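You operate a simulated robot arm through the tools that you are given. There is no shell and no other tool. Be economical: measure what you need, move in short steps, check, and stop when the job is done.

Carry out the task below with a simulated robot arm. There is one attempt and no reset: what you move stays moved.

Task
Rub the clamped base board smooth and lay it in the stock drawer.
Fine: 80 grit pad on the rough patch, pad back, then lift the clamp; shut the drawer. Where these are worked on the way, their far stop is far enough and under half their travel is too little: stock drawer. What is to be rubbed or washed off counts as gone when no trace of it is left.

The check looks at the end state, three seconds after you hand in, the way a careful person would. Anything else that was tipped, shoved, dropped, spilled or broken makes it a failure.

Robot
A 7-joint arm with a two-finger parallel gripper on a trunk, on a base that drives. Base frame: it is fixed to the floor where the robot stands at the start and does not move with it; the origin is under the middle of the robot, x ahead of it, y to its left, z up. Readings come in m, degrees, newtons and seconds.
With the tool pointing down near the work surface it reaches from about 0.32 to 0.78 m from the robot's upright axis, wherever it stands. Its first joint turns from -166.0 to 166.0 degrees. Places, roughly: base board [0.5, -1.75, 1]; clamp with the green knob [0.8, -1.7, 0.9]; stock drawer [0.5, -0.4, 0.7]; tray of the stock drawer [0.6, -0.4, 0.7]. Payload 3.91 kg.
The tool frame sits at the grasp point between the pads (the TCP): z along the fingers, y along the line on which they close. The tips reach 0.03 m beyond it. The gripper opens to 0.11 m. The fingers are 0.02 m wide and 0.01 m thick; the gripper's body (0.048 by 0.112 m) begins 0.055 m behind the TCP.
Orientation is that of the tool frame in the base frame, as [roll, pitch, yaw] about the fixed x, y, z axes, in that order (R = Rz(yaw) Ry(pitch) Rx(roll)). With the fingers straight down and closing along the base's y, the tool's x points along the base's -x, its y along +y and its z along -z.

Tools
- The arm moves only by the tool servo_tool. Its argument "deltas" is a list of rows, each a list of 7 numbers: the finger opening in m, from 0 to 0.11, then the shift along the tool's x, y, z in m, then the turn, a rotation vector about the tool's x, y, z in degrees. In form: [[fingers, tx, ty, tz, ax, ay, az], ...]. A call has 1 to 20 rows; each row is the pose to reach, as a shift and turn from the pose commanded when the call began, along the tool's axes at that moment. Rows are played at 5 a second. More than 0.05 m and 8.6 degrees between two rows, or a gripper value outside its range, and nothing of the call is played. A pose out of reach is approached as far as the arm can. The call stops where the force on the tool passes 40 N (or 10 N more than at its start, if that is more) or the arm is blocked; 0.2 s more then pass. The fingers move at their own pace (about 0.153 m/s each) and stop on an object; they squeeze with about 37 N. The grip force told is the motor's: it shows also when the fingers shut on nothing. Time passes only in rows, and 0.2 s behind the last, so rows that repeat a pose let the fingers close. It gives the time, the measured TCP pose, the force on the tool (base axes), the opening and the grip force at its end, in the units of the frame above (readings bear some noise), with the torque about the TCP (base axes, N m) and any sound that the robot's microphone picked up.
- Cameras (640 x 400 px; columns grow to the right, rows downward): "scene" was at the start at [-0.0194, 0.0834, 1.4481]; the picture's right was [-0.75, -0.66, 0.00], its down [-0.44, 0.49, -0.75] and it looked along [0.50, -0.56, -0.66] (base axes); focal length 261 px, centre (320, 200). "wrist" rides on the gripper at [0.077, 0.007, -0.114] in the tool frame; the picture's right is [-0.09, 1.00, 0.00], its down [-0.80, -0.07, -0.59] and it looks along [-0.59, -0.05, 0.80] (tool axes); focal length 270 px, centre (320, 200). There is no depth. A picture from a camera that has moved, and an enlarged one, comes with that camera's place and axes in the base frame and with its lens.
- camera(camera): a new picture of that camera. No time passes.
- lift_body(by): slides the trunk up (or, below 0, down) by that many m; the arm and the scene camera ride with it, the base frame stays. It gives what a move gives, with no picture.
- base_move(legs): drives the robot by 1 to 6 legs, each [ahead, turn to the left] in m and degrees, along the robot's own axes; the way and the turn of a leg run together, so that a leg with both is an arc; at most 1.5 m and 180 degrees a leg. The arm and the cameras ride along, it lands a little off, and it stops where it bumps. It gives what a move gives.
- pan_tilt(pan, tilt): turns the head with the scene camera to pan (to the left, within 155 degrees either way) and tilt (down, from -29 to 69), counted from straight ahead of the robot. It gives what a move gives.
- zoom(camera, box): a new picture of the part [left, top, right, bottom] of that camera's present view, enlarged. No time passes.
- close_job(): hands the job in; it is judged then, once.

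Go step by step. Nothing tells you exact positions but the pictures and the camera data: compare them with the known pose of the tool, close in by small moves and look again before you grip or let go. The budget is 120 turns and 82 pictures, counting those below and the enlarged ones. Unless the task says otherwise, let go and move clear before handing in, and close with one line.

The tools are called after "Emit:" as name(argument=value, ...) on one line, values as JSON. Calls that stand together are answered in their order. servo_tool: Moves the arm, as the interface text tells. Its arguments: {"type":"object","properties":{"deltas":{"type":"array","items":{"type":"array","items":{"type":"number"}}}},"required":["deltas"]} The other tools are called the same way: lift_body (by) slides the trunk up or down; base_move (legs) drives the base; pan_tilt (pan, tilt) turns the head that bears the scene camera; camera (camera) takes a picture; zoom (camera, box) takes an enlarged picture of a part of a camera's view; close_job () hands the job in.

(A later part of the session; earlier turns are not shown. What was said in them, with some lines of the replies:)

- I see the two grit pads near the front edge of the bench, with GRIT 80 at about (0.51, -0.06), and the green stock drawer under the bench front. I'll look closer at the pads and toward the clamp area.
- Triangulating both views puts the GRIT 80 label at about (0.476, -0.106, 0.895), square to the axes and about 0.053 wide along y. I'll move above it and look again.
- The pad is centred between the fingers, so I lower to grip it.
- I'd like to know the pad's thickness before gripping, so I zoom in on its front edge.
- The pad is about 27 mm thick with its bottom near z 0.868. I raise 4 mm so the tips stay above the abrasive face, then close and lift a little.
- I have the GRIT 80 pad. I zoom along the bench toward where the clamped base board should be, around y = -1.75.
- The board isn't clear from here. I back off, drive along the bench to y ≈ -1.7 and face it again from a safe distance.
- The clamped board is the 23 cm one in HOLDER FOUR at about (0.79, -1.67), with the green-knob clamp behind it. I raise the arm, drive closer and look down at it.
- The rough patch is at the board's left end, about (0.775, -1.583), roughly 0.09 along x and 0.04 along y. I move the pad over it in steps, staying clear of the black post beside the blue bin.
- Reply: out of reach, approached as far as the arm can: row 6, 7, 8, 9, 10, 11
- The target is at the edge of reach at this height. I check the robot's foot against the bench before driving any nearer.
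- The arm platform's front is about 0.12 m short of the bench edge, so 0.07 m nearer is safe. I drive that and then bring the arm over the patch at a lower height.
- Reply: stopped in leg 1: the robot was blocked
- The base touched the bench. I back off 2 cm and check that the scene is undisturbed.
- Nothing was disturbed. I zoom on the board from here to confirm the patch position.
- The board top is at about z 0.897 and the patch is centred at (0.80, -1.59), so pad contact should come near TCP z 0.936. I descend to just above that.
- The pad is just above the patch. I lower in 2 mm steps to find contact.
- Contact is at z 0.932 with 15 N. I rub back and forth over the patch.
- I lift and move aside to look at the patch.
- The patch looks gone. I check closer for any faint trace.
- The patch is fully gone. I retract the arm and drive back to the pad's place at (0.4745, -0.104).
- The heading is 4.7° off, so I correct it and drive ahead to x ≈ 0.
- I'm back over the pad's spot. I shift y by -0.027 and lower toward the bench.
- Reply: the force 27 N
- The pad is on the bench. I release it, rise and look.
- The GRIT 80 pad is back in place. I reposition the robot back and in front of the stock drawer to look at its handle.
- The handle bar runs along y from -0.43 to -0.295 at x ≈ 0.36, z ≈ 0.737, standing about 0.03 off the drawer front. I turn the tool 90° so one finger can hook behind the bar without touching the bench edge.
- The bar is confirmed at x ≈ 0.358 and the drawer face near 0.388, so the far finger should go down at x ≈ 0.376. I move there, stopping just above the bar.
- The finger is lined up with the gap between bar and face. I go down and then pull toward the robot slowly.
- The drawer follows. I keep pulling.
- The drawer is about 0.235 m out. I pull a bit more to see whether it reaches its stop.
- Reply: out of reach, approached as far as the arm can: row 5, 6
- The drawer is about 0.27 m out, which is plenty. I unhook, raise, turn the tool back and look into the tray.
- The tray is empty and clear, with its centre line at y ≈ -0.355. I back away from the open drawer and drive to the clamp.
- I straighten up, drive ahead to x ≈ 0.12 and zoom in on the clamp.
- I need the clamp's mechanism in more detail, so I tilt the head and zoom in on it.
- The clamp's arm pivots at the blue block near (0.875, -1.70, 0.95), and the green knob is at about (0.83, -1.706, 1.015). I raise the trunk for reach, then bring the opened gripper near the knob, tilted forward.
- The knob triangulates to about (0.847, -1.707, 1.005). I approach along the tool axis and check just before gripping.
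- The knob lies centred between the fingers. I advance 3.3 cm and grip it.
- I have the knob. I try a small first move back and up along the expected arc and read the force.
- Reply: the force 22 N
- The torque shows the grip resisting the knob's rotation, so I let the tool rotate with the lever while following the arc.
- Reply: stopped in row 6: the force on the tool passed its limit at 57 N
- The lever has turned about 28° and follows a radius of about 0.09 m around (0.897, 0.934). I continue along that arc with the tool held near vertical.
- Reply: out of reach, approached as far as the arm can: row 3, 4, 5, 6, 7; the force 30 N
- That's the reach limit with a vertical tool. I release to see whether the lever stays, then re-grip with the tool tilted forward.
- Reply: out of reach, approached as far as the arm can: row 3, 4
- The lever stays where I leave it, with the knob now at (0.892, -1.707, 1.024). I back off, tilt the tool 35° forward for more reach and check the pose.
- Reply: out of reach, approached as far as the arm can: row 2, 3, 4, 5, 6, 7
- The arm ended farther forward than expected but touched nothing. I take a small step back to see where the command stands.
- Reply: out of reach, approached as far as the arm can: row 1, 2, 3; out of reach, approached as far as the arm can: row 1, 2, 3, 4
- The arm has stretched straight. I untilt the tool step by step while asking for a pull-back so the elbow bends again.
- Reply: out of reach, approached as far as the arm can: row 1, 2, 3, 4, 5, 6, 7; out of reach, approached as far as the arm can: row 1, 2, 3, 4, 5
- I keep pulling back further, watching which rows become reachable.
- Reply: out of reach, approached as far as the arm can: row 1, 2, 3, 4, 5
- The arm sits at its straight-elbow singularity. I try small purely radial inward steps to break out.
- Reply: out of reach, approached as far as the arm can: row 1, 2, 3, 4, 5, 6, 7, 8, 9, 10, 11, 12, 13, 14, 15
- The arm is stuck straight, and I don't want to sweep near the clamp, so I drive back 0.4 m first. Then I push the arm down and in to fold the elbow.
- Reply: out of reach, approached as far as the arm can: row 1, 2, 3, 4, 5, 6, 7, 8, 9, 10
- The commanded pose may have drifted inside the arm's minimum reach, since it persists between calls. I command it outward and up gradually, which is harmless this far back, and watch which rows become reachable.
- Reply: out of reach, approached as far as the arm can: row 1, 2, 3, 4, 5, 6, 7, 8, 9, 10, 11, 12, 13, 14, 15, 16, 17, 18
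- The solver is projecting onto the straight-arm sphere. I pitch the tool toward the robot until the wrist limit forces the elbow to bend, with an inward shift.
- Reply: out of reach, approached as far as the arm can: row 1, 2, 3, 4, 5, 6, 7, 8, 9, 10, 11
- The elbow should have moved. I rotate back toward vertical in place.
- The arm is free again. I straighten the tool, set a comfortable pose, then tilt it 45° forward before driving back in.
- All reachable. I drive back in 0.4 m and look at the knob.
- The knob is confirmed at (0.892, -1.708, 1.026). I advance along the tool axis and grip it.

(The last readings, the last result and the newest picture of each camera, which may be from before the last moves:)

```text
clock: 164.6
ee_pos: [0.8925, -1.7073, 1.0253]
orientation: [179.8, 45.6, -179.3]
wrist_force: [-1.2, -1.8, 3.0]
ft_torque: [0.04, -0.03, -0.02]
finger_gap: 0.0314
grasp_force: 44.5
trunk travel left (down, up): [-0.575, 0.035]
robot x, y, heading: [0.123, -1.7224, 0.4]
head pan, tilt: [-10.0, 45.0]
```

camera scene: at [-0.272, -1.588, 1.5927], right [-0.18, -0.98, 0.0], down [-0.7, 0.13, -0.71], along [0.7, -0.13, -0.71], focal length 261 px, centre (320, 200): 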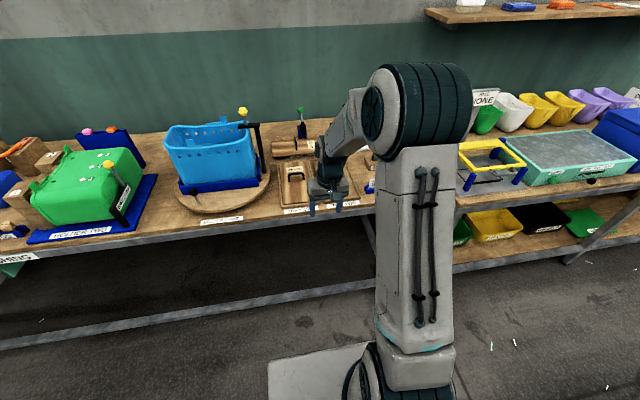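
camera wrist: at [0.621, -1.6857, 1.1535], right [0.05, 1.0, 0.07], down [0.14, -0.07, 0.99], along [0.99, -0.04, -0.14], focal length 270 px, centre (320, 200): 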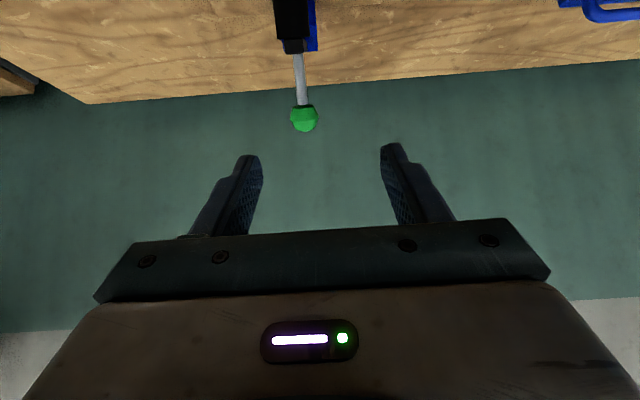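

Gripped again with ample reach. I follow the arc with the tool rotating along with the lever.

Emit:
servo_tool(deltas=[[0.0, -0.0058, 0, 0.0052, 0, 5, 0], [0.0, -0.0111, 0, 0.0109, 0, 10, 0], [0.0, -0.016, 0, 0.0171, 0, 15, 0], [0.0, -0.0203, 0, 0.0237, 0, 20, 0], [0.0, -0.0239, 0, 0.0306, 0, 25, 0], [0.0, -0.0239, 0, 0.0306, 0, 25, 0]])

```text
clock: 166.0
ee_pos: [0.9289, -1.7073, 1.0174]
orientation: [179.8, 19.8, -179.2]
wrist_force: [-21.4, -2.9, -25.0]
ft_torque: [0.07, 0.59, -0.14]
finger_gap: 0.0312
grasp_force: 45.0
trunk travel left (down, up): [-0.575, 0.035]
robot x, y, heading: [0.1268, -1.7235, 0.9]
head pan, tilt: [-10.0, 45.0]
```

The forces indicate a smaller radius, so the lever has already turned about 75°. I look at it before going on.

Emit:
zoom(camera="scene", box=[270, 140, 370, 215])

Emit:
camera(camera="wrist")

```text
5.33 times, centred on (320, 178) of scene
camera zoom: at [0.1308, -1.5881, 1.5925], right [-0.17, -0.99, 0.0], down [-0.7, 0.12, -0.71], along [0.7, -0.12, -0.71], focal length 1390 px, centre (320, 320)
```

zoom: 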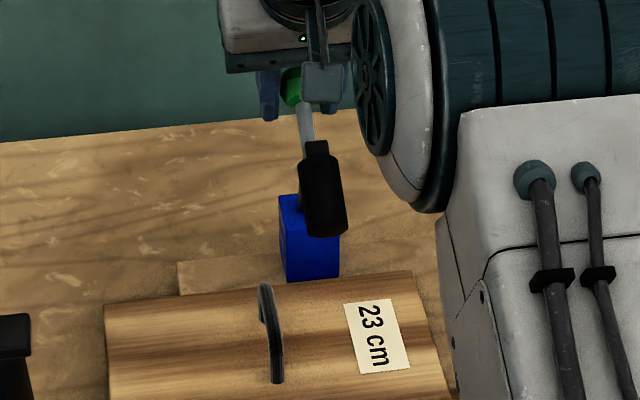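

```text
21 pictures are left
camera wrist: at [0.8175, -1.7021, 1.0989], right [0.07, 1.0, 0.03], down [0.55, -0.06, 0.83], along [0.83, -0.04, -0.56], focal length 270 px, centre (320, 200)
```

wrist: 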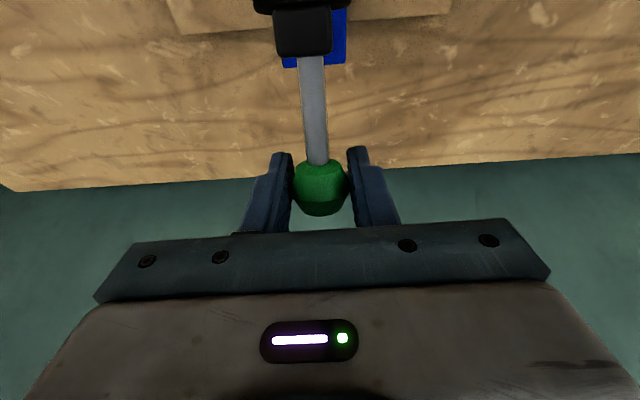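

The foot is well off the board. I go a little further along the corrected, smaller arc until it resists.

Emit:
servo_tool(deltas=[[0.0, -0.002, 0, 0.006, 0, 0, 0], [0.0, -0.004, 0, 0.012, 0, 0, 0], [0.0, -0.005, 0, 0.017, 0, 0, 0], [0.0, -0.0058, 0, 0.0223, 0, 0, 0], [0.0, -0.0058, 0, 0.0223, 0, 0, 0]])

```text
clock: 167.0
ee_pos: [0.9385, -1.7079, 1.0127]
orientation: [179.8, 20.5, -179.1]
wrist_force: [-25.0, -0.6, 16.1]
ft_torque: [-0.05, 0.17, -0.11]
finger_gap: 0.0313
grasp_force: 45.0
trunk travel left (down, up): [-0.575, 0.035]
robot x, y, heading: [0.1255, -1.7238, 0.4]
head pan, tilt: [-10.0, 45.0]
stopped in row 4: the force on the tool passed its limit at 46 N (the readings are from after the stop); the commanded pose is now the measured one
```

The lever now resists squarely along its path, so it is at its stop. I release, back out along the tool axis and check that it stays.

Emit:
servo_tool(deltas=[[0.07, 0, 0, 0, 0, 0, 0], [0.07, 0, 0, 0, 0, 0, 0], [0.07, 0, 0, -0.03, 0, 0, 0], [0.07, 0, 0, -0.07, 0, 0, 0], [0.07, 0.02, 0, -0.11, 0, 0, 0], [0.07, 0.05, 0, -0.13, 0, 0, 0], [0.07, 0.09, 0, -0.15, 0, 0, 0], [0.07, 0.09, 0, -0.15, 0, 0, 0]])

Emit:
zoom(camera="scene", box=[250, 120, 390, 225])

```text
clock: 168.8
ee_pos: [0.805, -1.7087, 1.1179]
orientation: [179.9, 20.4, -179.1]
wrist_force: [0.3, 0.1, -0.1]
ft_torque: [-0.01, -0.02, -0.03]
finger_gap: 0.0701
grasp_force: 0.1
trunk travel left (down, up): [-0.575, 0.035]
robot x, y, heading: [0.1234, -1.7198, 0.3]
head pan, tilt: [-10.0, 45.0]
```

```text
3.81 times, centred on (320, 172) of scene
camera zoom: at [0.1309, -1.5877, 1.5926], right [-0.17, -0.99, 0.0], down [-0.7, 0.12, -0.71], along [0.7, -0.12, -0.71], focal length 993 px, centre (320, 305)
```

zoom: 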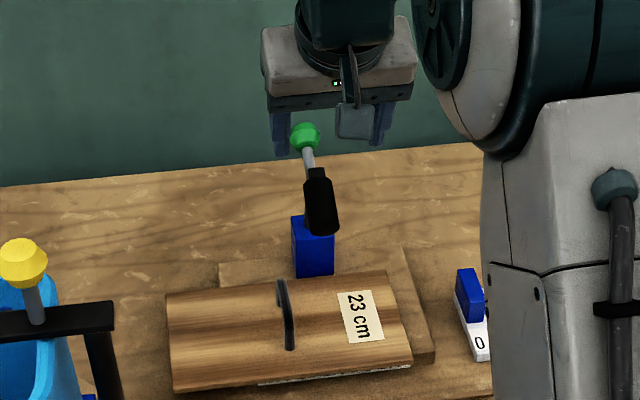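

The clamp stays up, with its foot hovering near x 0.815–0.87, z 1.04. I'll grip the board's handle with the tool still tilted 20° so the palm keeps clear of it, and first look from close by.

Emit:
servo_tool(deltas=[[0.06, 0.035, 0.01, 0.0, 0, 0, 0], [0.06, 0.074, 0.03, 0.01, 0, 0, 0], [0.06, 0.074, 0.041, 0.035, 0, 0, 0], [0.06, 0.074, 0.041, 0.0556, 0, 0, 0], [0.06, 0.074, 0.041, 0.0556, 0, 0, 0]])

Emit:
camera(camera="wrist")

```text
clock: 170.0
ee_pos: [0.7569, -1.6693, 1.0381]
orientation: [179.9, 20.4, -179.2]
wrist_force: [0.5, -0.3, 0.7]
ft_torque: [-0.01, 0.0, 0.03]
finger_gap: 0.0602
grasp_force: 0.0
trunk travel left (down, up): [-0.575, 0.035]
robot x, y, heading: [0.1239, -1.723, 0.6]
head pan, tilt: [-10.0, 45.0]
```

```text
19 pictures are left
camera wrist: at [0.643, -1.6633, 1.1183], right [0.07, 1.0, 0.03], down [0.54, -0.06, 0.84], along [0.84, -0.04, -0.55], focal length 270 px, centre (320, 200)
```

wrist: 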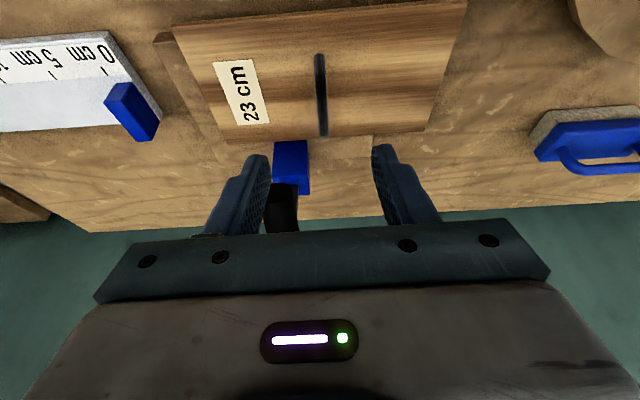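

The handle bar runs from x 0.765 to 0.815 at y ≈ -1.667 with its top at z ≈ 0.933. I descend onto it and close.

Emit:
servo_tool(deltas=[[0.06, 0.0087, 0.001, 0.035, 0, 0, 0], [0.06, 0.0087, 0.001, 0.07, 0, 0, 0], [0.06, 0.0087, 0.001, 0.09, 0, 0, 0], [0.06, 0.0087, 0.001, 0.1035, 0, 0, 0], [0.06, 0.0087, 0.001, 0.1035, 0, 0, 0], [0.0, 0.0087, 0.001, 0.1035, 0, 0, 0], [0.0, 0.0087, 0.001, 0.1035, 0, 0, 0], [0.0, 0.0087, 0.001, 0.1035, 0, 0, 0]])

Emit:
camera(camera="wrist")

```text
clock: 171.8
ee_pos: [0.7832, -1.6656, 0.936]
orientation: [179.9, 20.4, -179.2]
wrist_force: [0.3, 0.2, -0.5]
ft_torque: [0.01, 0.01, -0.01]
finger_gap: 0.0086
grasp_force: 36.7
trunk travel left (down, up): [-0.575, 0.035]
robot x, y, heading: [0.1246, -1.7229, 0.2]
head pan, tilt: [-10.0, 45.0]
```

```text
18 pictures are left
camera wrist: at [0.6714, -1.6607, 1.0166], right [0.07, 1.0, 0.03], down [0.54, -0.06, 0.84], along [0.84, -0.04, -0.55], focal length 270 px, centre (320, 200)
```

wrist: 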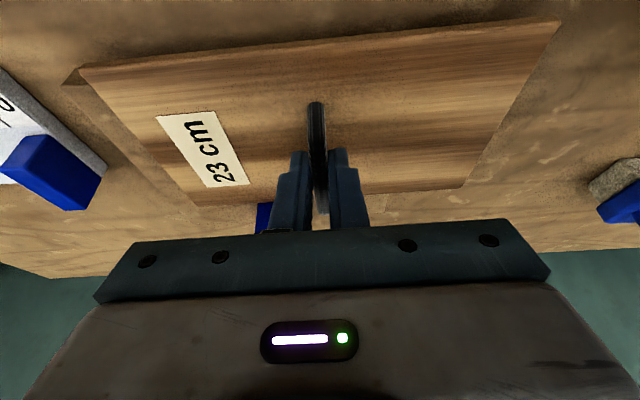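

I have the handle. I lift straight up 4.5 cm slowly, watching the force.

Emit:
servo_tool(deltas=[[0.0, -0.0035, 0, -0.0094, 0, 0, 0], [0.0, -0.007, 0, -0.0187, 0, 0, 0], [0.0, -0.0122, 0, -0.0328, 0, 0, 0], [0.0, -0.0157, 0, -0.042, 0, 0, 0], [0.0, -0.0157, 0, -0.042, 0, 0, 0]])

Emit:
zoom(camera="scene", box=[250, 120, 390, 225])

```text
clock: 173.0
ee_pos: [0.7833, -1.6673, 0.9842]
orientation: [179.8, 20.3, -179.2]
wrist_force: [-0.5, 0.5, -1.3]
ft_torque: [0.03, 0.01, -0.01]
finger_gap: 0.0089
grasp_force: 37.5
trunk travel left (down, up): [-0.575, 0.035]
robot x, y, heading: [0.1239, -1.7246, 0.4]
head pan, tilt: [-10.0, 45.0]
```

```text
3.81 times, centred on (320, 172) of scene
camera zoom: at [0.1306, -1.5876, 1.5927], right [-0.17, -0.99, 0.0], down [-0.7, 0.12, -0.71], along [0.7, -0.12, -0.71], focal length 993 px, centre (320, 305)
```

zoom: 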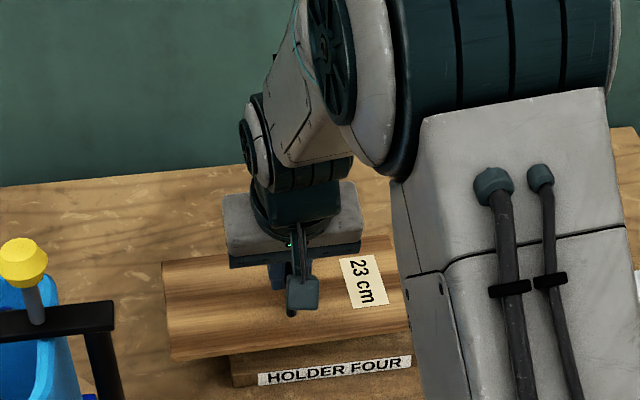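

The board came up cleanly. I pull it out from beneath the raised clamp, away from the black post, then up and back.

Emit:
servo_tool(deltas=[[0.0, 0.025, -0.01, -0.0093, 0, 0, 0], [0.0, 0.05, -0.02, -0.0186, 0, 0, 0], [0.0, 0.075, -0.03, -0.0279, 0, 0, 0], [0.0, 0.072, -0.04, -0.055, 0, 0, 0], [0.0, 0.069, -0.05, -0.082, 0, 0, 0], [0.0, 0.066, -0.06, -0.11, 0, 0, 0], [0.0, 0.091, -0.065, -0.137, 0, 0, 0], [0.0, 0.117, -0.07, -0.164, 0, 0, 0], [0.0, 0.142, -0.08, -0.1916, 0, 0, 0], [0.0, 0.142, -0.08, -0.1916, 0, 0, 0]])

Emit:
camera(camera="scene")

```text
clock: 175.2
ee_pos: [0.5868, -1.7503, 1.1133]
orientation: [179.8, 20.3, -179.1]
wrist_force: [-0.3, -0.1, -1.1]
ft_torque: [-0.02, 0.02, 0.01]
finger_gap: 0.0091
grasp_force: 36.8
trunk travel left (down, up): [-0.575, 0.035]
robot x, y, heading: [0.1266, -1.7222, 0.5]
head pan, tilt: [-10.0, 45.0]
```

```text
16 pictures are left
camera scene: at [0.1308, -1.5877, 1.5926], right [-0.17, -0.99, 0.0], down [-0.7, 0.12, -0.71], along [0.7, -0.12, -0.71], focal length 261 px, centre (320, 200)
```

scene: 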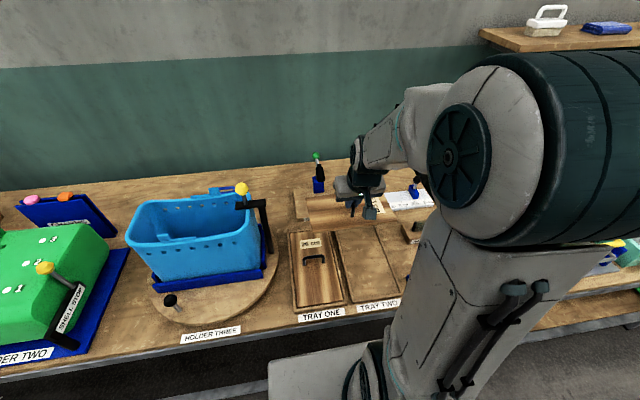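

The board is held level and clear. I drive back toward the drawer, staying well away from its open front.

Emit:
base_move(legs=[[-0.62, 0], [0, 90], [1.35, 0], [0, -90]])

Emit:
lift_body(by=-0.12)

Emit:
pan_tilt(pan=0, tilt=45)

Emit:
camera(camera="scene")

```text
clock: 192.7
ee_pos: [0.0022, -0.415, 1.1133]
orientation: [179.9, 20.4, 177.5]
wrist_force: [0.5, 0.5, -2.5]
ft_torque: [0.02, -0.03, -0.01]
finger_gap: 0.0091
grasp_force: 36.7
trunk travel left (down, up): [-0.575, 0.035]
robot x, y, heading: [-0.4557, -0.3639, -3.0]
head pan, tilt: [-10.0, 45.0]
```

```text
clock: 194.2
ee_pos: [0.003, -0.4147, 0.9946]
orientation: [179.9, 20.4, 177.6]
wrist_force: [-0.3, 0.3, -1.3]
ft_torque: [-0.04, 0.02, -0.01]
finger_gap: 0.0088
grasp_force: 37.1
trunk travel left (down, up): [-0.455, 0.155]
robot x, y, heading: [-0.4548, -0.363, -2.8]
head pan, tilt: [-10.0, 45.0]
```

```text
clock: 194.9
ee_pos: [0.0025, -0.414, 0.9938]
orientation: [179.9, 20.4, 177.5]
wrist_force: [0.5, -0.1, -1.7]
ft_torque: [0.04, 0.01, -0.01]
finger_gap: 0.0091
grasp_force: 37.0
trunk travel left (down, up): [-0.455, 0.155]
robot x, y, heading: [-0.4511, -0.3628, -2.9]
head pan, tilt: [0.0, 45.0]
```

```text
15 pictures are left
camera scene: at [-0.4411, -0.2127, 1.4727], right [-0.05, -1.0, 0.0], down [-0.71, 0.04, -0.71], along [0.71, -0.04, -0.71], focal length 261 px, centre (320, 200)
```

scene: 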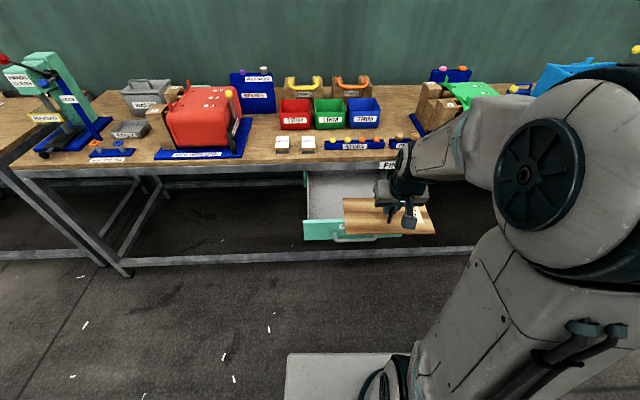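

I square up and drive ahead 0.15 m, with the board held above the drawer.

Emit:
base_move(legs=[[0, 2.9], [0.14, 0]])

Emit:
zoom(camera="scene", box=[280, 140, 480, 290])

```text
clock: 196.7
ee_pos: [0.1454, -0.3921, 0.9926]
orientation: [179.9, 20.4, -179.7]
wrist_force: [0.5, 0.6, -1.8]
ft_torque: [-0.05, 0.04, 0.0]
finger_gap: 0.0089
grasp_force: 36.8
trunk travel left (down, up): [-0.455, 0.155]
robot x, y, heading: [-0.316, -0.3623, 0.2]
head pan, tilt: [0.0, 45.0]
```

```text
2.67 times, centred on (380, 215) of scene
camera zoom: at [-0.3086, -0.2121, 1.4727], right [0.0, -1.0, 0.0], down [-0.71, 0.0, -0.71], along [0.71, 0.0, -0.71], focal length 695 px, centre (160, 160)
```

zoom: 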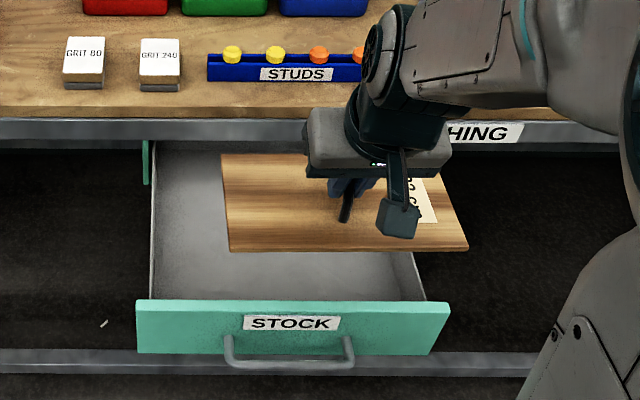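

The tray's inner width runs from y -0.205 to -0.496, so I centre the board at y -0.352, x ≈ 0.245. I lower to just inside the rim.

Emit:
servo_tool(deltas=[[0.0, -0.028, 0.013, 0.0105, 0, 0, 0], [0.0, -0.056, 0.027, 0.021, 0, 0, 0], [0.0, -0.0843, 0.04, 0.0314, 0, 0, 0], [0.0, -0.072, 0.04, 0.065, 0, 0, 0], [0.0, -0.059, 0.04, 0.098, 0, 0, 0], [0.0, -0.047, 0.04, 0.132, 0, 0, 0], [0.0, -0.0345, 0.04, 0.165, 0, 0, 0], [0.0, -0.0345, 0.04, 0.165, 0, 0, 0]])

Emit:
zoom(camera="scene", box=[280, 140, 480, 290])

```text
clock: 198.5
ee_pos: [0.2354, -0.3499, 0.852]
orientation: [180.0, 20.4, -179.6]
wrist_force: [0.0, 0.0, -0.6]
ft_torque: [-0.03, 0.08, 0.0]
finger_gap: 0.009
grasp_force: 37.0
trunk travel left (down, up): [-0.455, 0.155]
robot x, y, heading: [-0.3145, -0.3587, 0.2]
head pan, tilt: [0.0, 45.0]
```

```text
2.67 times, centred on (380, 215) of scene
camera zoom: at [-0.3088, -0.212, 1.4727], right [0.0, -1.0, 0.0], down [-0.71, 0.0, -0.71], along [0.71, 0.0, -0.71], focal length 695 px, centre (160, 160)
```

zoom: 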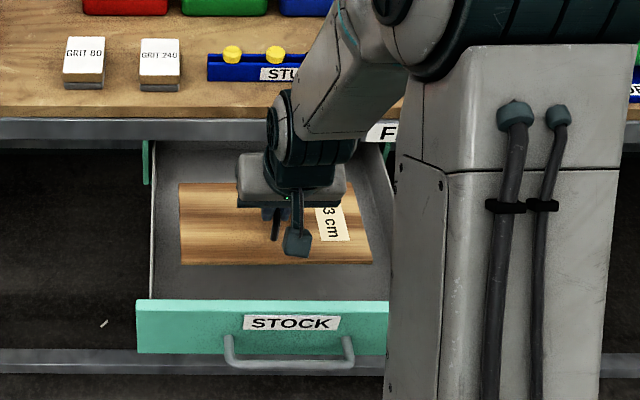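

The board is centred in the tray. I lower gently until it touches down.

Emit:
servo_tool(deltas=[[0.0, 0.0021, 0, 0.0056, 0, 0, 0], [0.0, 0.0042, 0, 0.0112, 0, 0, 0], [0.0, 0.0063, 0, 0.0169, 0, 0, 0], [0.0, 0.0084, 0, 0.0225, 0, 0, 0], [0.0, 0.0098, 0, 0.0262, 0, 0, 0], [0.0, 0.0098, 0, 0.0262, 0, 0, 0]])

```text
clock: 199.9
ee_pos: [0.2344, -0.3495, 0.822]
orientation: [179.9, 20.3, -179.7]
wrist_force: [0.4, -0.4, -1.0]
ft_torque: [0.0, 0.01, -0.01]
finger_gap: 0.0087
grasp_force: 37.2
trunk travel left (down, up): [-0.455, 0.155]
robot x, y, heading: [-0.3158, -0.3619, 0.1]
head pan, tilt: [0.0, 45.0]
```

Emit:
servo_tool(deltas=[[0.0, 0.0014, 0, 0.0037, 0, 0, 0], [0.0, 0.0028, 0, 0.0075, 0, 0, 0], [0.0, 0.0042, 0, 0.0112, 0, 0, 0], [0.0, 0.0056, 0, 0.015, 0, 0, 0], [0.0, 0.007, 0, 0.0187, 0, 0, 0], [0.0, 0.007, 0, 0.0187, 0, 0, 0]])

```text
clock: 201.3
ee_pos: [0.2356, -0.3493, 0.803]
orientation: [179.9, 20.4, -179.6]
wrist_force: [0.9, -0.3, -1.1]
ft_torque: [0.0, 0.05, -0.02]
finger_gap: 0.0088
grasp_force: 37.0
trunk travel left (down, up): [-0.455, 0.155]
robot x, y, heading: [-0.3137, -0.3626, -0.0]
head pan, tilt: [0.0, 45.0]
```

Emit:
servo_tool(deltas=[[0.0, 0.0014, 0, 0.0037, 0, 0, 0], [0.0, 0.0024, 0, 0.0066, 0, 0, 0], [0.0, 0.0035, 0, 0.0094, 0, 0, 0], [0.0, 0.0045, 0, 0.0122, 0, 0, 0], [0.0, 0.0056, 0, 0.015, 0, 0, 0], [0.0, 0.0056, 0, 0.015, 0, 0, 0]])

```text
clock: 202.7
ee_pos: [0.2354, -0.3509, 0.7867]
orientation: [179.8, 20.4, -179.7]
wrist_force: [-0.7, -0.3, -1.3]
ft_torque: [0.0, 0.0, -0.01]
finger_gap: 0.0088
grasp_force: 37.4
trunk travel left (down, up): [-0.455, 0.155]
robot x, y, heading: [-0.3158, -0.3607, 0.2]
head pan, tilt: [0.0, 45.0]
```

No contact yet, and the wrist camera is getting near the drawer's front edge, so I look before going lower.

Emit:
zoom(camera="scene", box=[290, 170, 430, 275])

Emit:
camera(camera="wrist")

```text
3.81 times, centred on (360, 222) of scene
camera zoom: at [-0.309, -0.2121, 1.4727], right [0.0, -1.0, 0.0], down [-0.71, 0.0, -0.71], along [0.71, 0.0, -0.71], focal length 993 px, centre (168, 114)
```

zoom: 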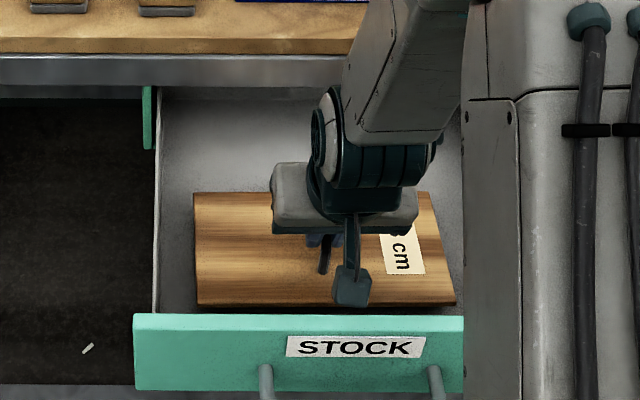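

```text
11 pictures are left
camera wrist: at [0.1225, -0.3444, 0.8669], right [0.07, 1.0, 0.03], down [0.54, -0.07, 0.84], along [0.84, -0.04, -0.55], focal length 270 px, centre (320, 200)
```

wrist: 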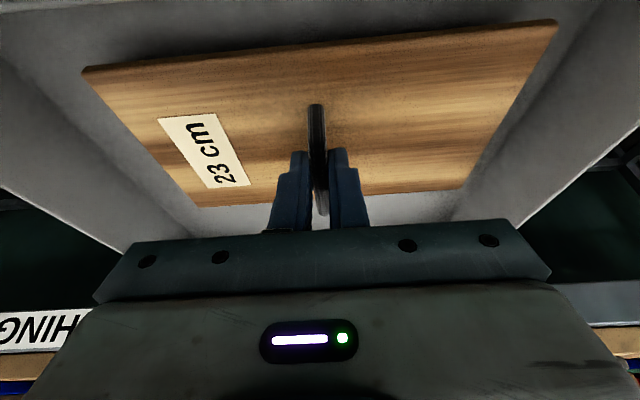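

The camera housing is near the drawer front in x, so I shift the board 2.5 cm deeper into the tray and keep lowering.

Emit:
servo_tool(deltas=[[0.0, -0.0117, 0, 0.0044, 0, 0, 0], [0.0, -0.0234, 0, 0.0087, 0, 0, 0], [0.0, -0.0223, 0, 0.0115, 0, 0, 0], [0.0, -0.0213, 0, 0.0143, 0, 0, 0], [0.0, -0.0202, 0, 0.0171, 0, 0, 0], [0.0, -0.0192, 0, 0.0199, 0, 0, 0], [0.0, -0.0192, 0, 0.0199, 0, 0, 0]])

```text
clock: 204.3
ee_pos: [0.2586, -0.3502, 0.7752]
orientation: [179.9, 20.5, -179.6]
wrist_force: [-0.7, -0.4, -0.8]
ft_torque: [0.01, -0.01, 0.02]
finger_gap: 0.0089
grasp_force: 36.7
trunk travel left (down, up): [-0.455, 0.155]
robot x, y, heading: [-0.3147, -0.3598, 0.1]
head pan, tilt: [0.0, 45.0]
```

Emit:
servo_tool(deltas=[[0.0, 0.0007, 0, 0.0019, 0, 0, 0], [0.0, 0.0014, 0, 0.0037, 0, 0, 0], [0.0, 0.0021, 0, 0.0056, 0, 0, 0], [0.0, 0.0028, 0, 0.0075, 0, 0, 0], [0.0, 0.0035, 0, 0.0094, 0, 0, 0], [0.0, 0.0035, 0, 0.0094, 0, 0, 0]])

```text
clock: 205.7
ee_pos: [0.2595, -0.3502, 0.7681]
orientation: [179.9, 20.6, -179.6]
wrist_force: [-1.0, 1.0, 18.3]
ft_torque: [-0.01, 0.27, -0.03]
finger_gap: 0.0092
grasp_force: 37.2
trunk travel left (down, up): [-0.455, 0.155]
robot x, y, heading: [-0.3148, -0.3608, 0.1]
head pan, tilt: [0.0, 45.0]
```

The board has touched down with 18 N. I relieve the load, open, and withdraw up along the tool axis.

Emit:
servo_tool(deltas=[[0.0, -0.0005, 0, -0.0014, 0, 0, 0], [0.03, -0.0005, 0, -0.0014, 0, 0, 0], [0.04, -0.0005, 0, -0.0014, 0, 0, 0], [0.04, -0.007, 0, -0.0187, 0, 0, 0], [0.04, -0.0175, 0, -0.047, 0, 0, 0], [0.04, -0.03, 0, -0.085, 0, 0, 0], [0.04, -0.03, 0, -0.13, 0, 0, 0], [0.04, -0.03, 0, -0.17, 0, 0, 0], [0.04, -0.03, 0, -0.21, 0, 0, 0], [0.04, -0.03, 0, -0.21, 0, 0, 0]])

Emit:
camera(camera="wrist")

```text
clock: 207.9
ee_pos: [0.2105, -0.3492, 0.97]
orientation: [179.9, 20.4, -179.6]
wrist_force: [0.4, 0.3, -0.5]
ft_torque: [0.0, -0.02, 0.02]
finger_gap: 0.0402
grasp_force: 0.1
trunk travel left (down, up): [-0.455, 0.155]
robot x, y, heading: [-0.3143, -0.3605, 0.1]
head pan, tilt: [0.0, 45.0]
```

```text
10 pictures are left
camera wrist: at [0.0973, -0.3431, 1.0504], right [0.07, 1.0, 0.03], down [0.54, -0.07, 0.84], along [0.84, -0.04, -0.55], focal length 270 px, centre (320, 200)
```

wrist: 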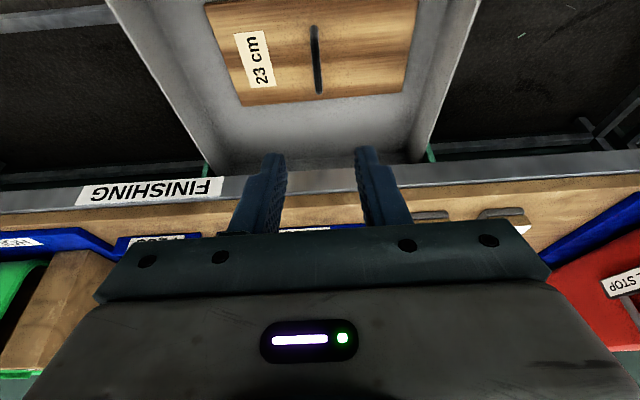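

The board lies flat in the drawer. I back off a little and set the tool vertical with closed fingers, to push the drawer shut by its handle.

Emit:
base_move(legs=[[-0.05, 0]])

Emit:
servo_tool(deltas=[[0.0, 0, 0, 0, 0, 7, 0], [0.0, 0, 0, 0, 0, 14, 0], [0.0, 0, 0, 0, 0, 20.4, 0], [0.0, 0, 0, 0, 0, 20.4, 0]])

```text
clock: 208.8
ee_pos: [0.1597, -0.3493, 0.9707]
orientation: [179.9, 20.3, -179.5]
wrist_force: [-0.2, 0.2, 0.0]
ft_torque: [-0.01, 0.01, -0.01]
finger_gap: 0.04
grasp_force: 0.1
trunk travel left (down, up): [-0.455, 0.155]
robot x, y, heading: [-0.3651, -0.3604, -0.1]
head pan, tilt: [0.0, 45.0]
```

```text
clock: 209.8
ee_pos: [0.16, -0.3495, 0.9684]
orientation: [179.8, -0.2, -179.6]
wrist_force: [0.0, 0.5, -0.4]
ft_torque: [0.01, 0.03, 0.01]
finger_gap: 0.0
grasp_force: 37.1
trunk travel left (down, up): [-0.455, 0.155]
robot x, y, heading: [-0.3623, -0.3627, -0.0]
head pan, tilt: [0.0, 45.0]
```

Emit:
servo_tool(deltas=[[0.0, 0.04, -0.005, 0, 0, 0, 0], [0.0, 0.08, -0.01, 0, 0, 0, 0], [0.0, 0.12, -0.012, 0, 0, 0, 0], [0.0, 0.12, -0.012, 0.045, 0, 0, 0], [0.0, 0.12, -0.012, 0.09, 0, 0, 0], [0.0, 0.12, -0.012, 0.135, 0, 0, 0], [0.0, 0.12, -0.012, 0.18, 0, 0, 0], [0.0, 0.12, -0.012, 0.223, 0, 0, 0], [0.0, 0.12, -0.012, 0.223, 0, 0, 0]])

Emit:
camera(camera="wrist")

```text
clock: 211.8
ee_pos: [0.0388, -0.3616, 0.7474]
orientation: [179.9, 0.0, -179.6]
wrist_force: [-0.6, 0.5, 0.2]
ft_torque: [0.0, -0.03, 0.01]
finger_gap: 0.0
grasp_force: 37.3
trunk travel left (down, up): [-0.455, 0.155]
robot x, y, heading: [-0.3653, -0.3629, 0.2]
head pan, tilt: [0.0, 45.0]
```

```text
9 pictures are left
camera wrist: at [-0.0385, -0.3553, 0.8615], right [0.08, 1.0, 0.0], down [0.8, -0.07, 0.59], along [0.59, -0.05, -0.8], focal length 270 px, centre (320, 200)
```

wrist: 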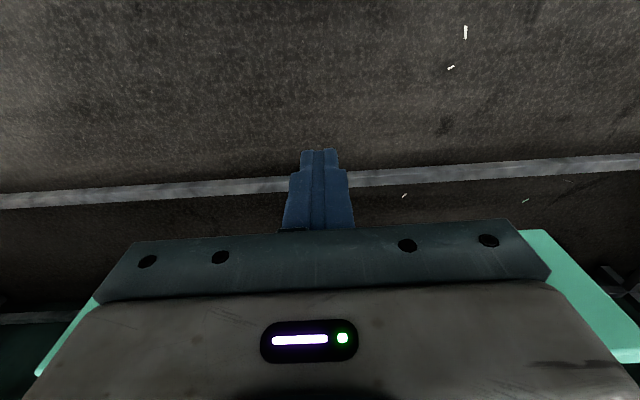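

The fingers are in front of the handle. I push the drawer in gently.

Emit:
servo_tool(deltas=[[0.0, -0.015, 0, 0, 0, 0, 0], [0.0, -0.03, 0, 0, 0, 0, 0], [0.0, -0.045, 0, 0, 0, 0, 0], [0.0, -0.06, 0, 0, 0, 0, 0], [0.0, -0.08, 0, 0, 0, 0, 0], [0.0, -0.1, 0, 0, 0, 0, 0], [0.0, -0.12, 0, 0, 0, 0, 0], [0.0, -0.14, 0, 0, 0, 0, 0], [0.0, -0.16, 0, 0, 0, 0, 0], [0.0, -0.18, 0, 0, 0, 0, 0], [0.0, -0.2, 0, 0, 0, 0, 0], [0.0, -0.22, 0, 0, 0, 0, 0], [0.0, -0.24, 0, 0, 0, 0, 0], [0.0, -0.26, 0, 0, 0, 0, 0], [0.0, -0.275, 0, 0, 0, 0, 0], [0.0, -0.29, 0, 0, 0, 0, 0], [0.0, -0.29, 0, 0, 0, 0, 0]])

Emit:
camera(camera="scene")

```text
clock: 215.4
ee_pos: [0.3315, -0.3588, 0.746]
orientation: [179.8, 0.0, -179.6]
wrist_force: [-0.4, 0.1, 0.4]
ft_torque: [-0.01, 0.01, 0.01]
finger_gap: 0.0
grasp_force: 37.2
trunk travel left (down, up): [-0.455, 0.155]
robot x, y, heading: [-0.3662, -0.3631, 0.0]
head pan, tilt: [0.0, 45.0]
```

```text
8 pictures are left
camera scene: at [-0.3592, -0.2122, 1.4727], right [0.0, -1.0, 0.0], down [-0.71, 0.0, -0.71], along [0.71, 0.0, -0.71], focal length 261 px, centre (320, 200)
```

scene: 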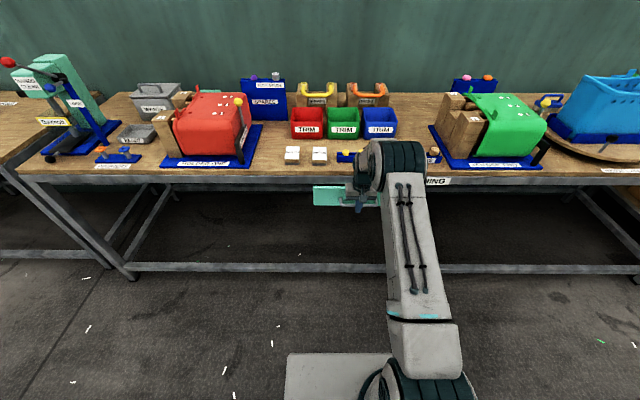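

Nearly shut. I push the last centimetre in small steps until it stops.

Emit:
servo_tool(deltas=[[0.0, -0.004, 0, 0, 0, 0, 0], [0.0, -0.008, 0, 0, 0, 0, 0], [0.0, -0.011, 0, 0, 0, 0, 0], [0.0, -0.014, 0, 0, 0, 0, 0], [0.0, -0.017, 0, 0, 0, 0, 0], [0.0, -0.02, 0, 0, 0, 0, 0], [0.0, -0.02, 0, 0, 0, 0, 0]])

```text
clock: 217.0
ee_pos: [0.3433, -0.3605, 0.7472]
orientation: [179.9, -0.4, -179.7]
wrist_force: [-39.2, -1.8, 4.2]
ft_torque: [0.17, 0.38, -0.04]
finger_gap: 0.0001
grasp_force: 37.1
trunk travel left (down, up): [-0.455, 0.155]
robot x, y, heading: [-0.3654, -0.3624, -0.0]
head pan, tilt: [0.0, 45.0]
```

The drawer hit its shut stop at 0.343, as predicted. I withdraw and check.

Emit:
servo_tool(deltas=[[0.0, 0.03, 0, 0, 0, 0, 0], [0.0, 0.07, 0, 0, 0, 0, 0], [0.0, 0.11, 0, 0, 0, 0, 0], [0.03, 0.15, 0, -0.04, 0, 0, 0], [0.05, 0.17, 0, -0.085, 0, 0, 0], [0.05, 0.17, 0.0, -0.13, 0, 0, 0], [0.05, 0.17, 0.0, -0.18, 0, 0, 0], [0.05, 0.17, 0.0, -0.23, 0, 0, 0], [0.05, 0.17, 0.0, -0.23, 0, 0, 0]])

Emit:
camera(camera="wrist")

Emit:
pan_tilt(pan=-55, tilt=25)

Emit:
zoom(camera="scene", box=[200, 80, 440, 230])

```text
refused: row 4 steps farther than a row can; nothing moved
```

```text
7 pictures are left
camera wrist: at [0.2675, -0.3539, 0.8622], right [0.08, 1.0, 0.0], down [0.81, -0.07, 0.59], along [0.59, -0.05, -0.81], focal length 270 px, centre (320, 200)
```

wrist: 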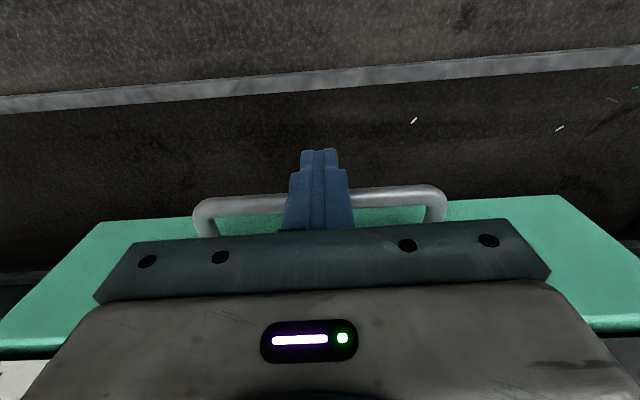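

```text
clock: 218.3
ee_pos: [0.3439, -0.3608, 0.7471]
orientation: [179.9, -0.6, -179.6]
wrist_force: [-42.4, -4.2, -2.4]
ft_torque: [-0.22, 0.44, -0.06]
finger_gap: 0.0
grasp_force: 36.8
trunk travel left (down, up): [-0.455, 0.155]
robot x, y, heading: [-0.3645, -0.3607, 0.4]
head pan, tilt: [-55.0, 25.0]
```

```text
2.67 times, centred on (320, 155) of scene
camera zoom: at [-0.3917, -0.288, 1.5031], right [-0.82, -0.57, 0.0], down [-0.24, 0.35, -0.91], along [0.52, -0.74, -0.42], focal length 695 px, centre (320, 320)
```

zoom: 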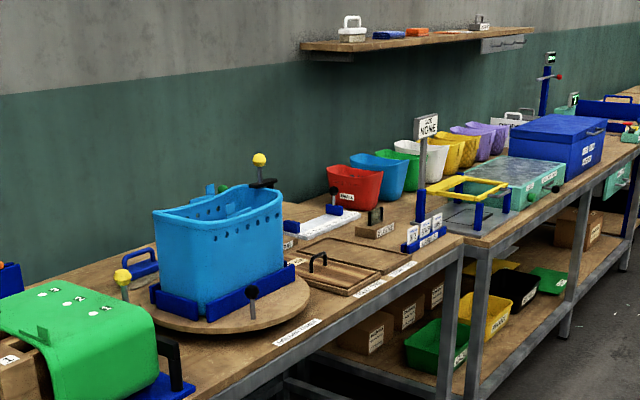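

One row was too long, so that withdrawal was refused. I repeat it with shorter steps.

Emit:
servo_tool(deltas=[[0.0, 0.03, 0, 0, 0, 0, 0], [0.0, 0.07, 0, 0, 0, 0, 0], [0.0, 0.11, 0, 0, 0, 0, 0], [0.0, 0.14, 0, -0.03, 0, 0, 0], [0.03, 0.16, 0, -0.07, 0, 0, 0], [0.05, 0.17, 0.0, -0.11, 0, 0, 0], [0.05, 0.17, 0.0, -0.155, 0, 0, 0], [0.05, 0.17, 0.0, -0.2, 0, 0, 0], [0.05, 0.17, 0.0, -0.24, 0, 0, 0], [0.05, 0.17, 0.0, -0.24, 0, 0, 0]])

Emit:
camera(camera="wrist")

Emit:
pan_tilt(pan=0, tilt=45)

Emit:
zoom(camera="scene", box=[250, 90, 490, 240])

```text
clock: 220.5
ee_pos: [0.1794, -0.3598, 0.9866]
orientation: [179.9, 0.0, -179.5]
wrist_force: [0.0, -0.2, -0.2]
ft_torque: [0.01, 0.01, 0.03]
finger_gap: 0.05
grasp_force: 0.0
trunk travel left (down, up): [-0.455, 0.155]
robot x, y, heading: [-0.3643, -0.359, -0.1]
head pan, tilt: [-55.0, 25.0]
```

```text
5 pictures are left
camera wrist: at [0.1018, -0.3536, 1.1002], right [0.08, 1.0, 0.0], down [0.8, -0.07, 0.59], along [0.59, -0.05, -0.8], focal length 270 px, centre (320, 200)
```

wrist: 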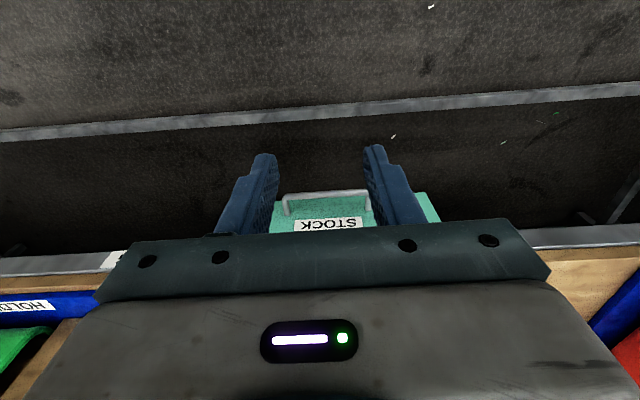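

```text
clock: 221.7
ee_pos: [0.1805, -0.3607, 0.985]
orientation: [180.0, 0.0, -179.5]
wrist_force: [0.1, -0.3, 0.3]
ft_torque: [0.03, 0.0, 0.0]
finger_gap: 0.0501
grasp_force: 0.1
trunk travel left (down, up): [-0.455, 0.155]
robot x, y, heading: [-0.3646, -0.3612, -0.0]
head pan, tilt: [0.0, 45.0]
```

```text
2.67 times, centred on (370, 165) of scene
camera zoom: at [-0.3593, -0.2122, 1.4727], right [0.0, -1.0, 0.0], down [-0.71, 0.0, -0.71], along [0.71, 0.0, -0.71], focal length 695 px, centre (187, 293)
```

zoom: 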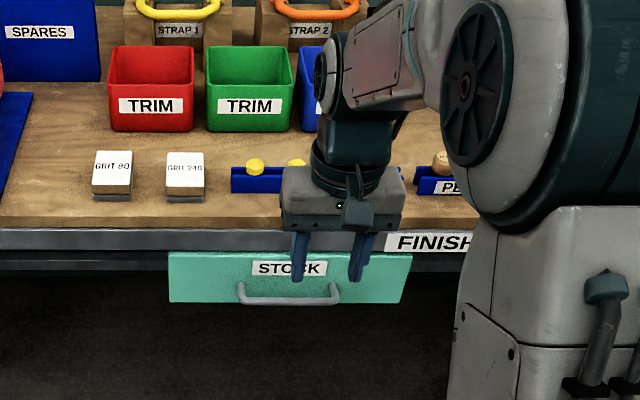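

The drawer is shut with the sanded board inside, the GRIT 80 pad is back in its place, the clamp is up and the arm is clear, so I hand in.

Emit:
close_job()

```text
The job is handed in.
```

I sanded the clamped 23 cm board with the 80 grit pad until no trace of the rough patch showed, then put the pad back. After that I lifted the clamp, laid the board in the stock drawer and shut it. The base touched the bench lightly once while I was driving in; the pictures afterwards showed nothing moved.
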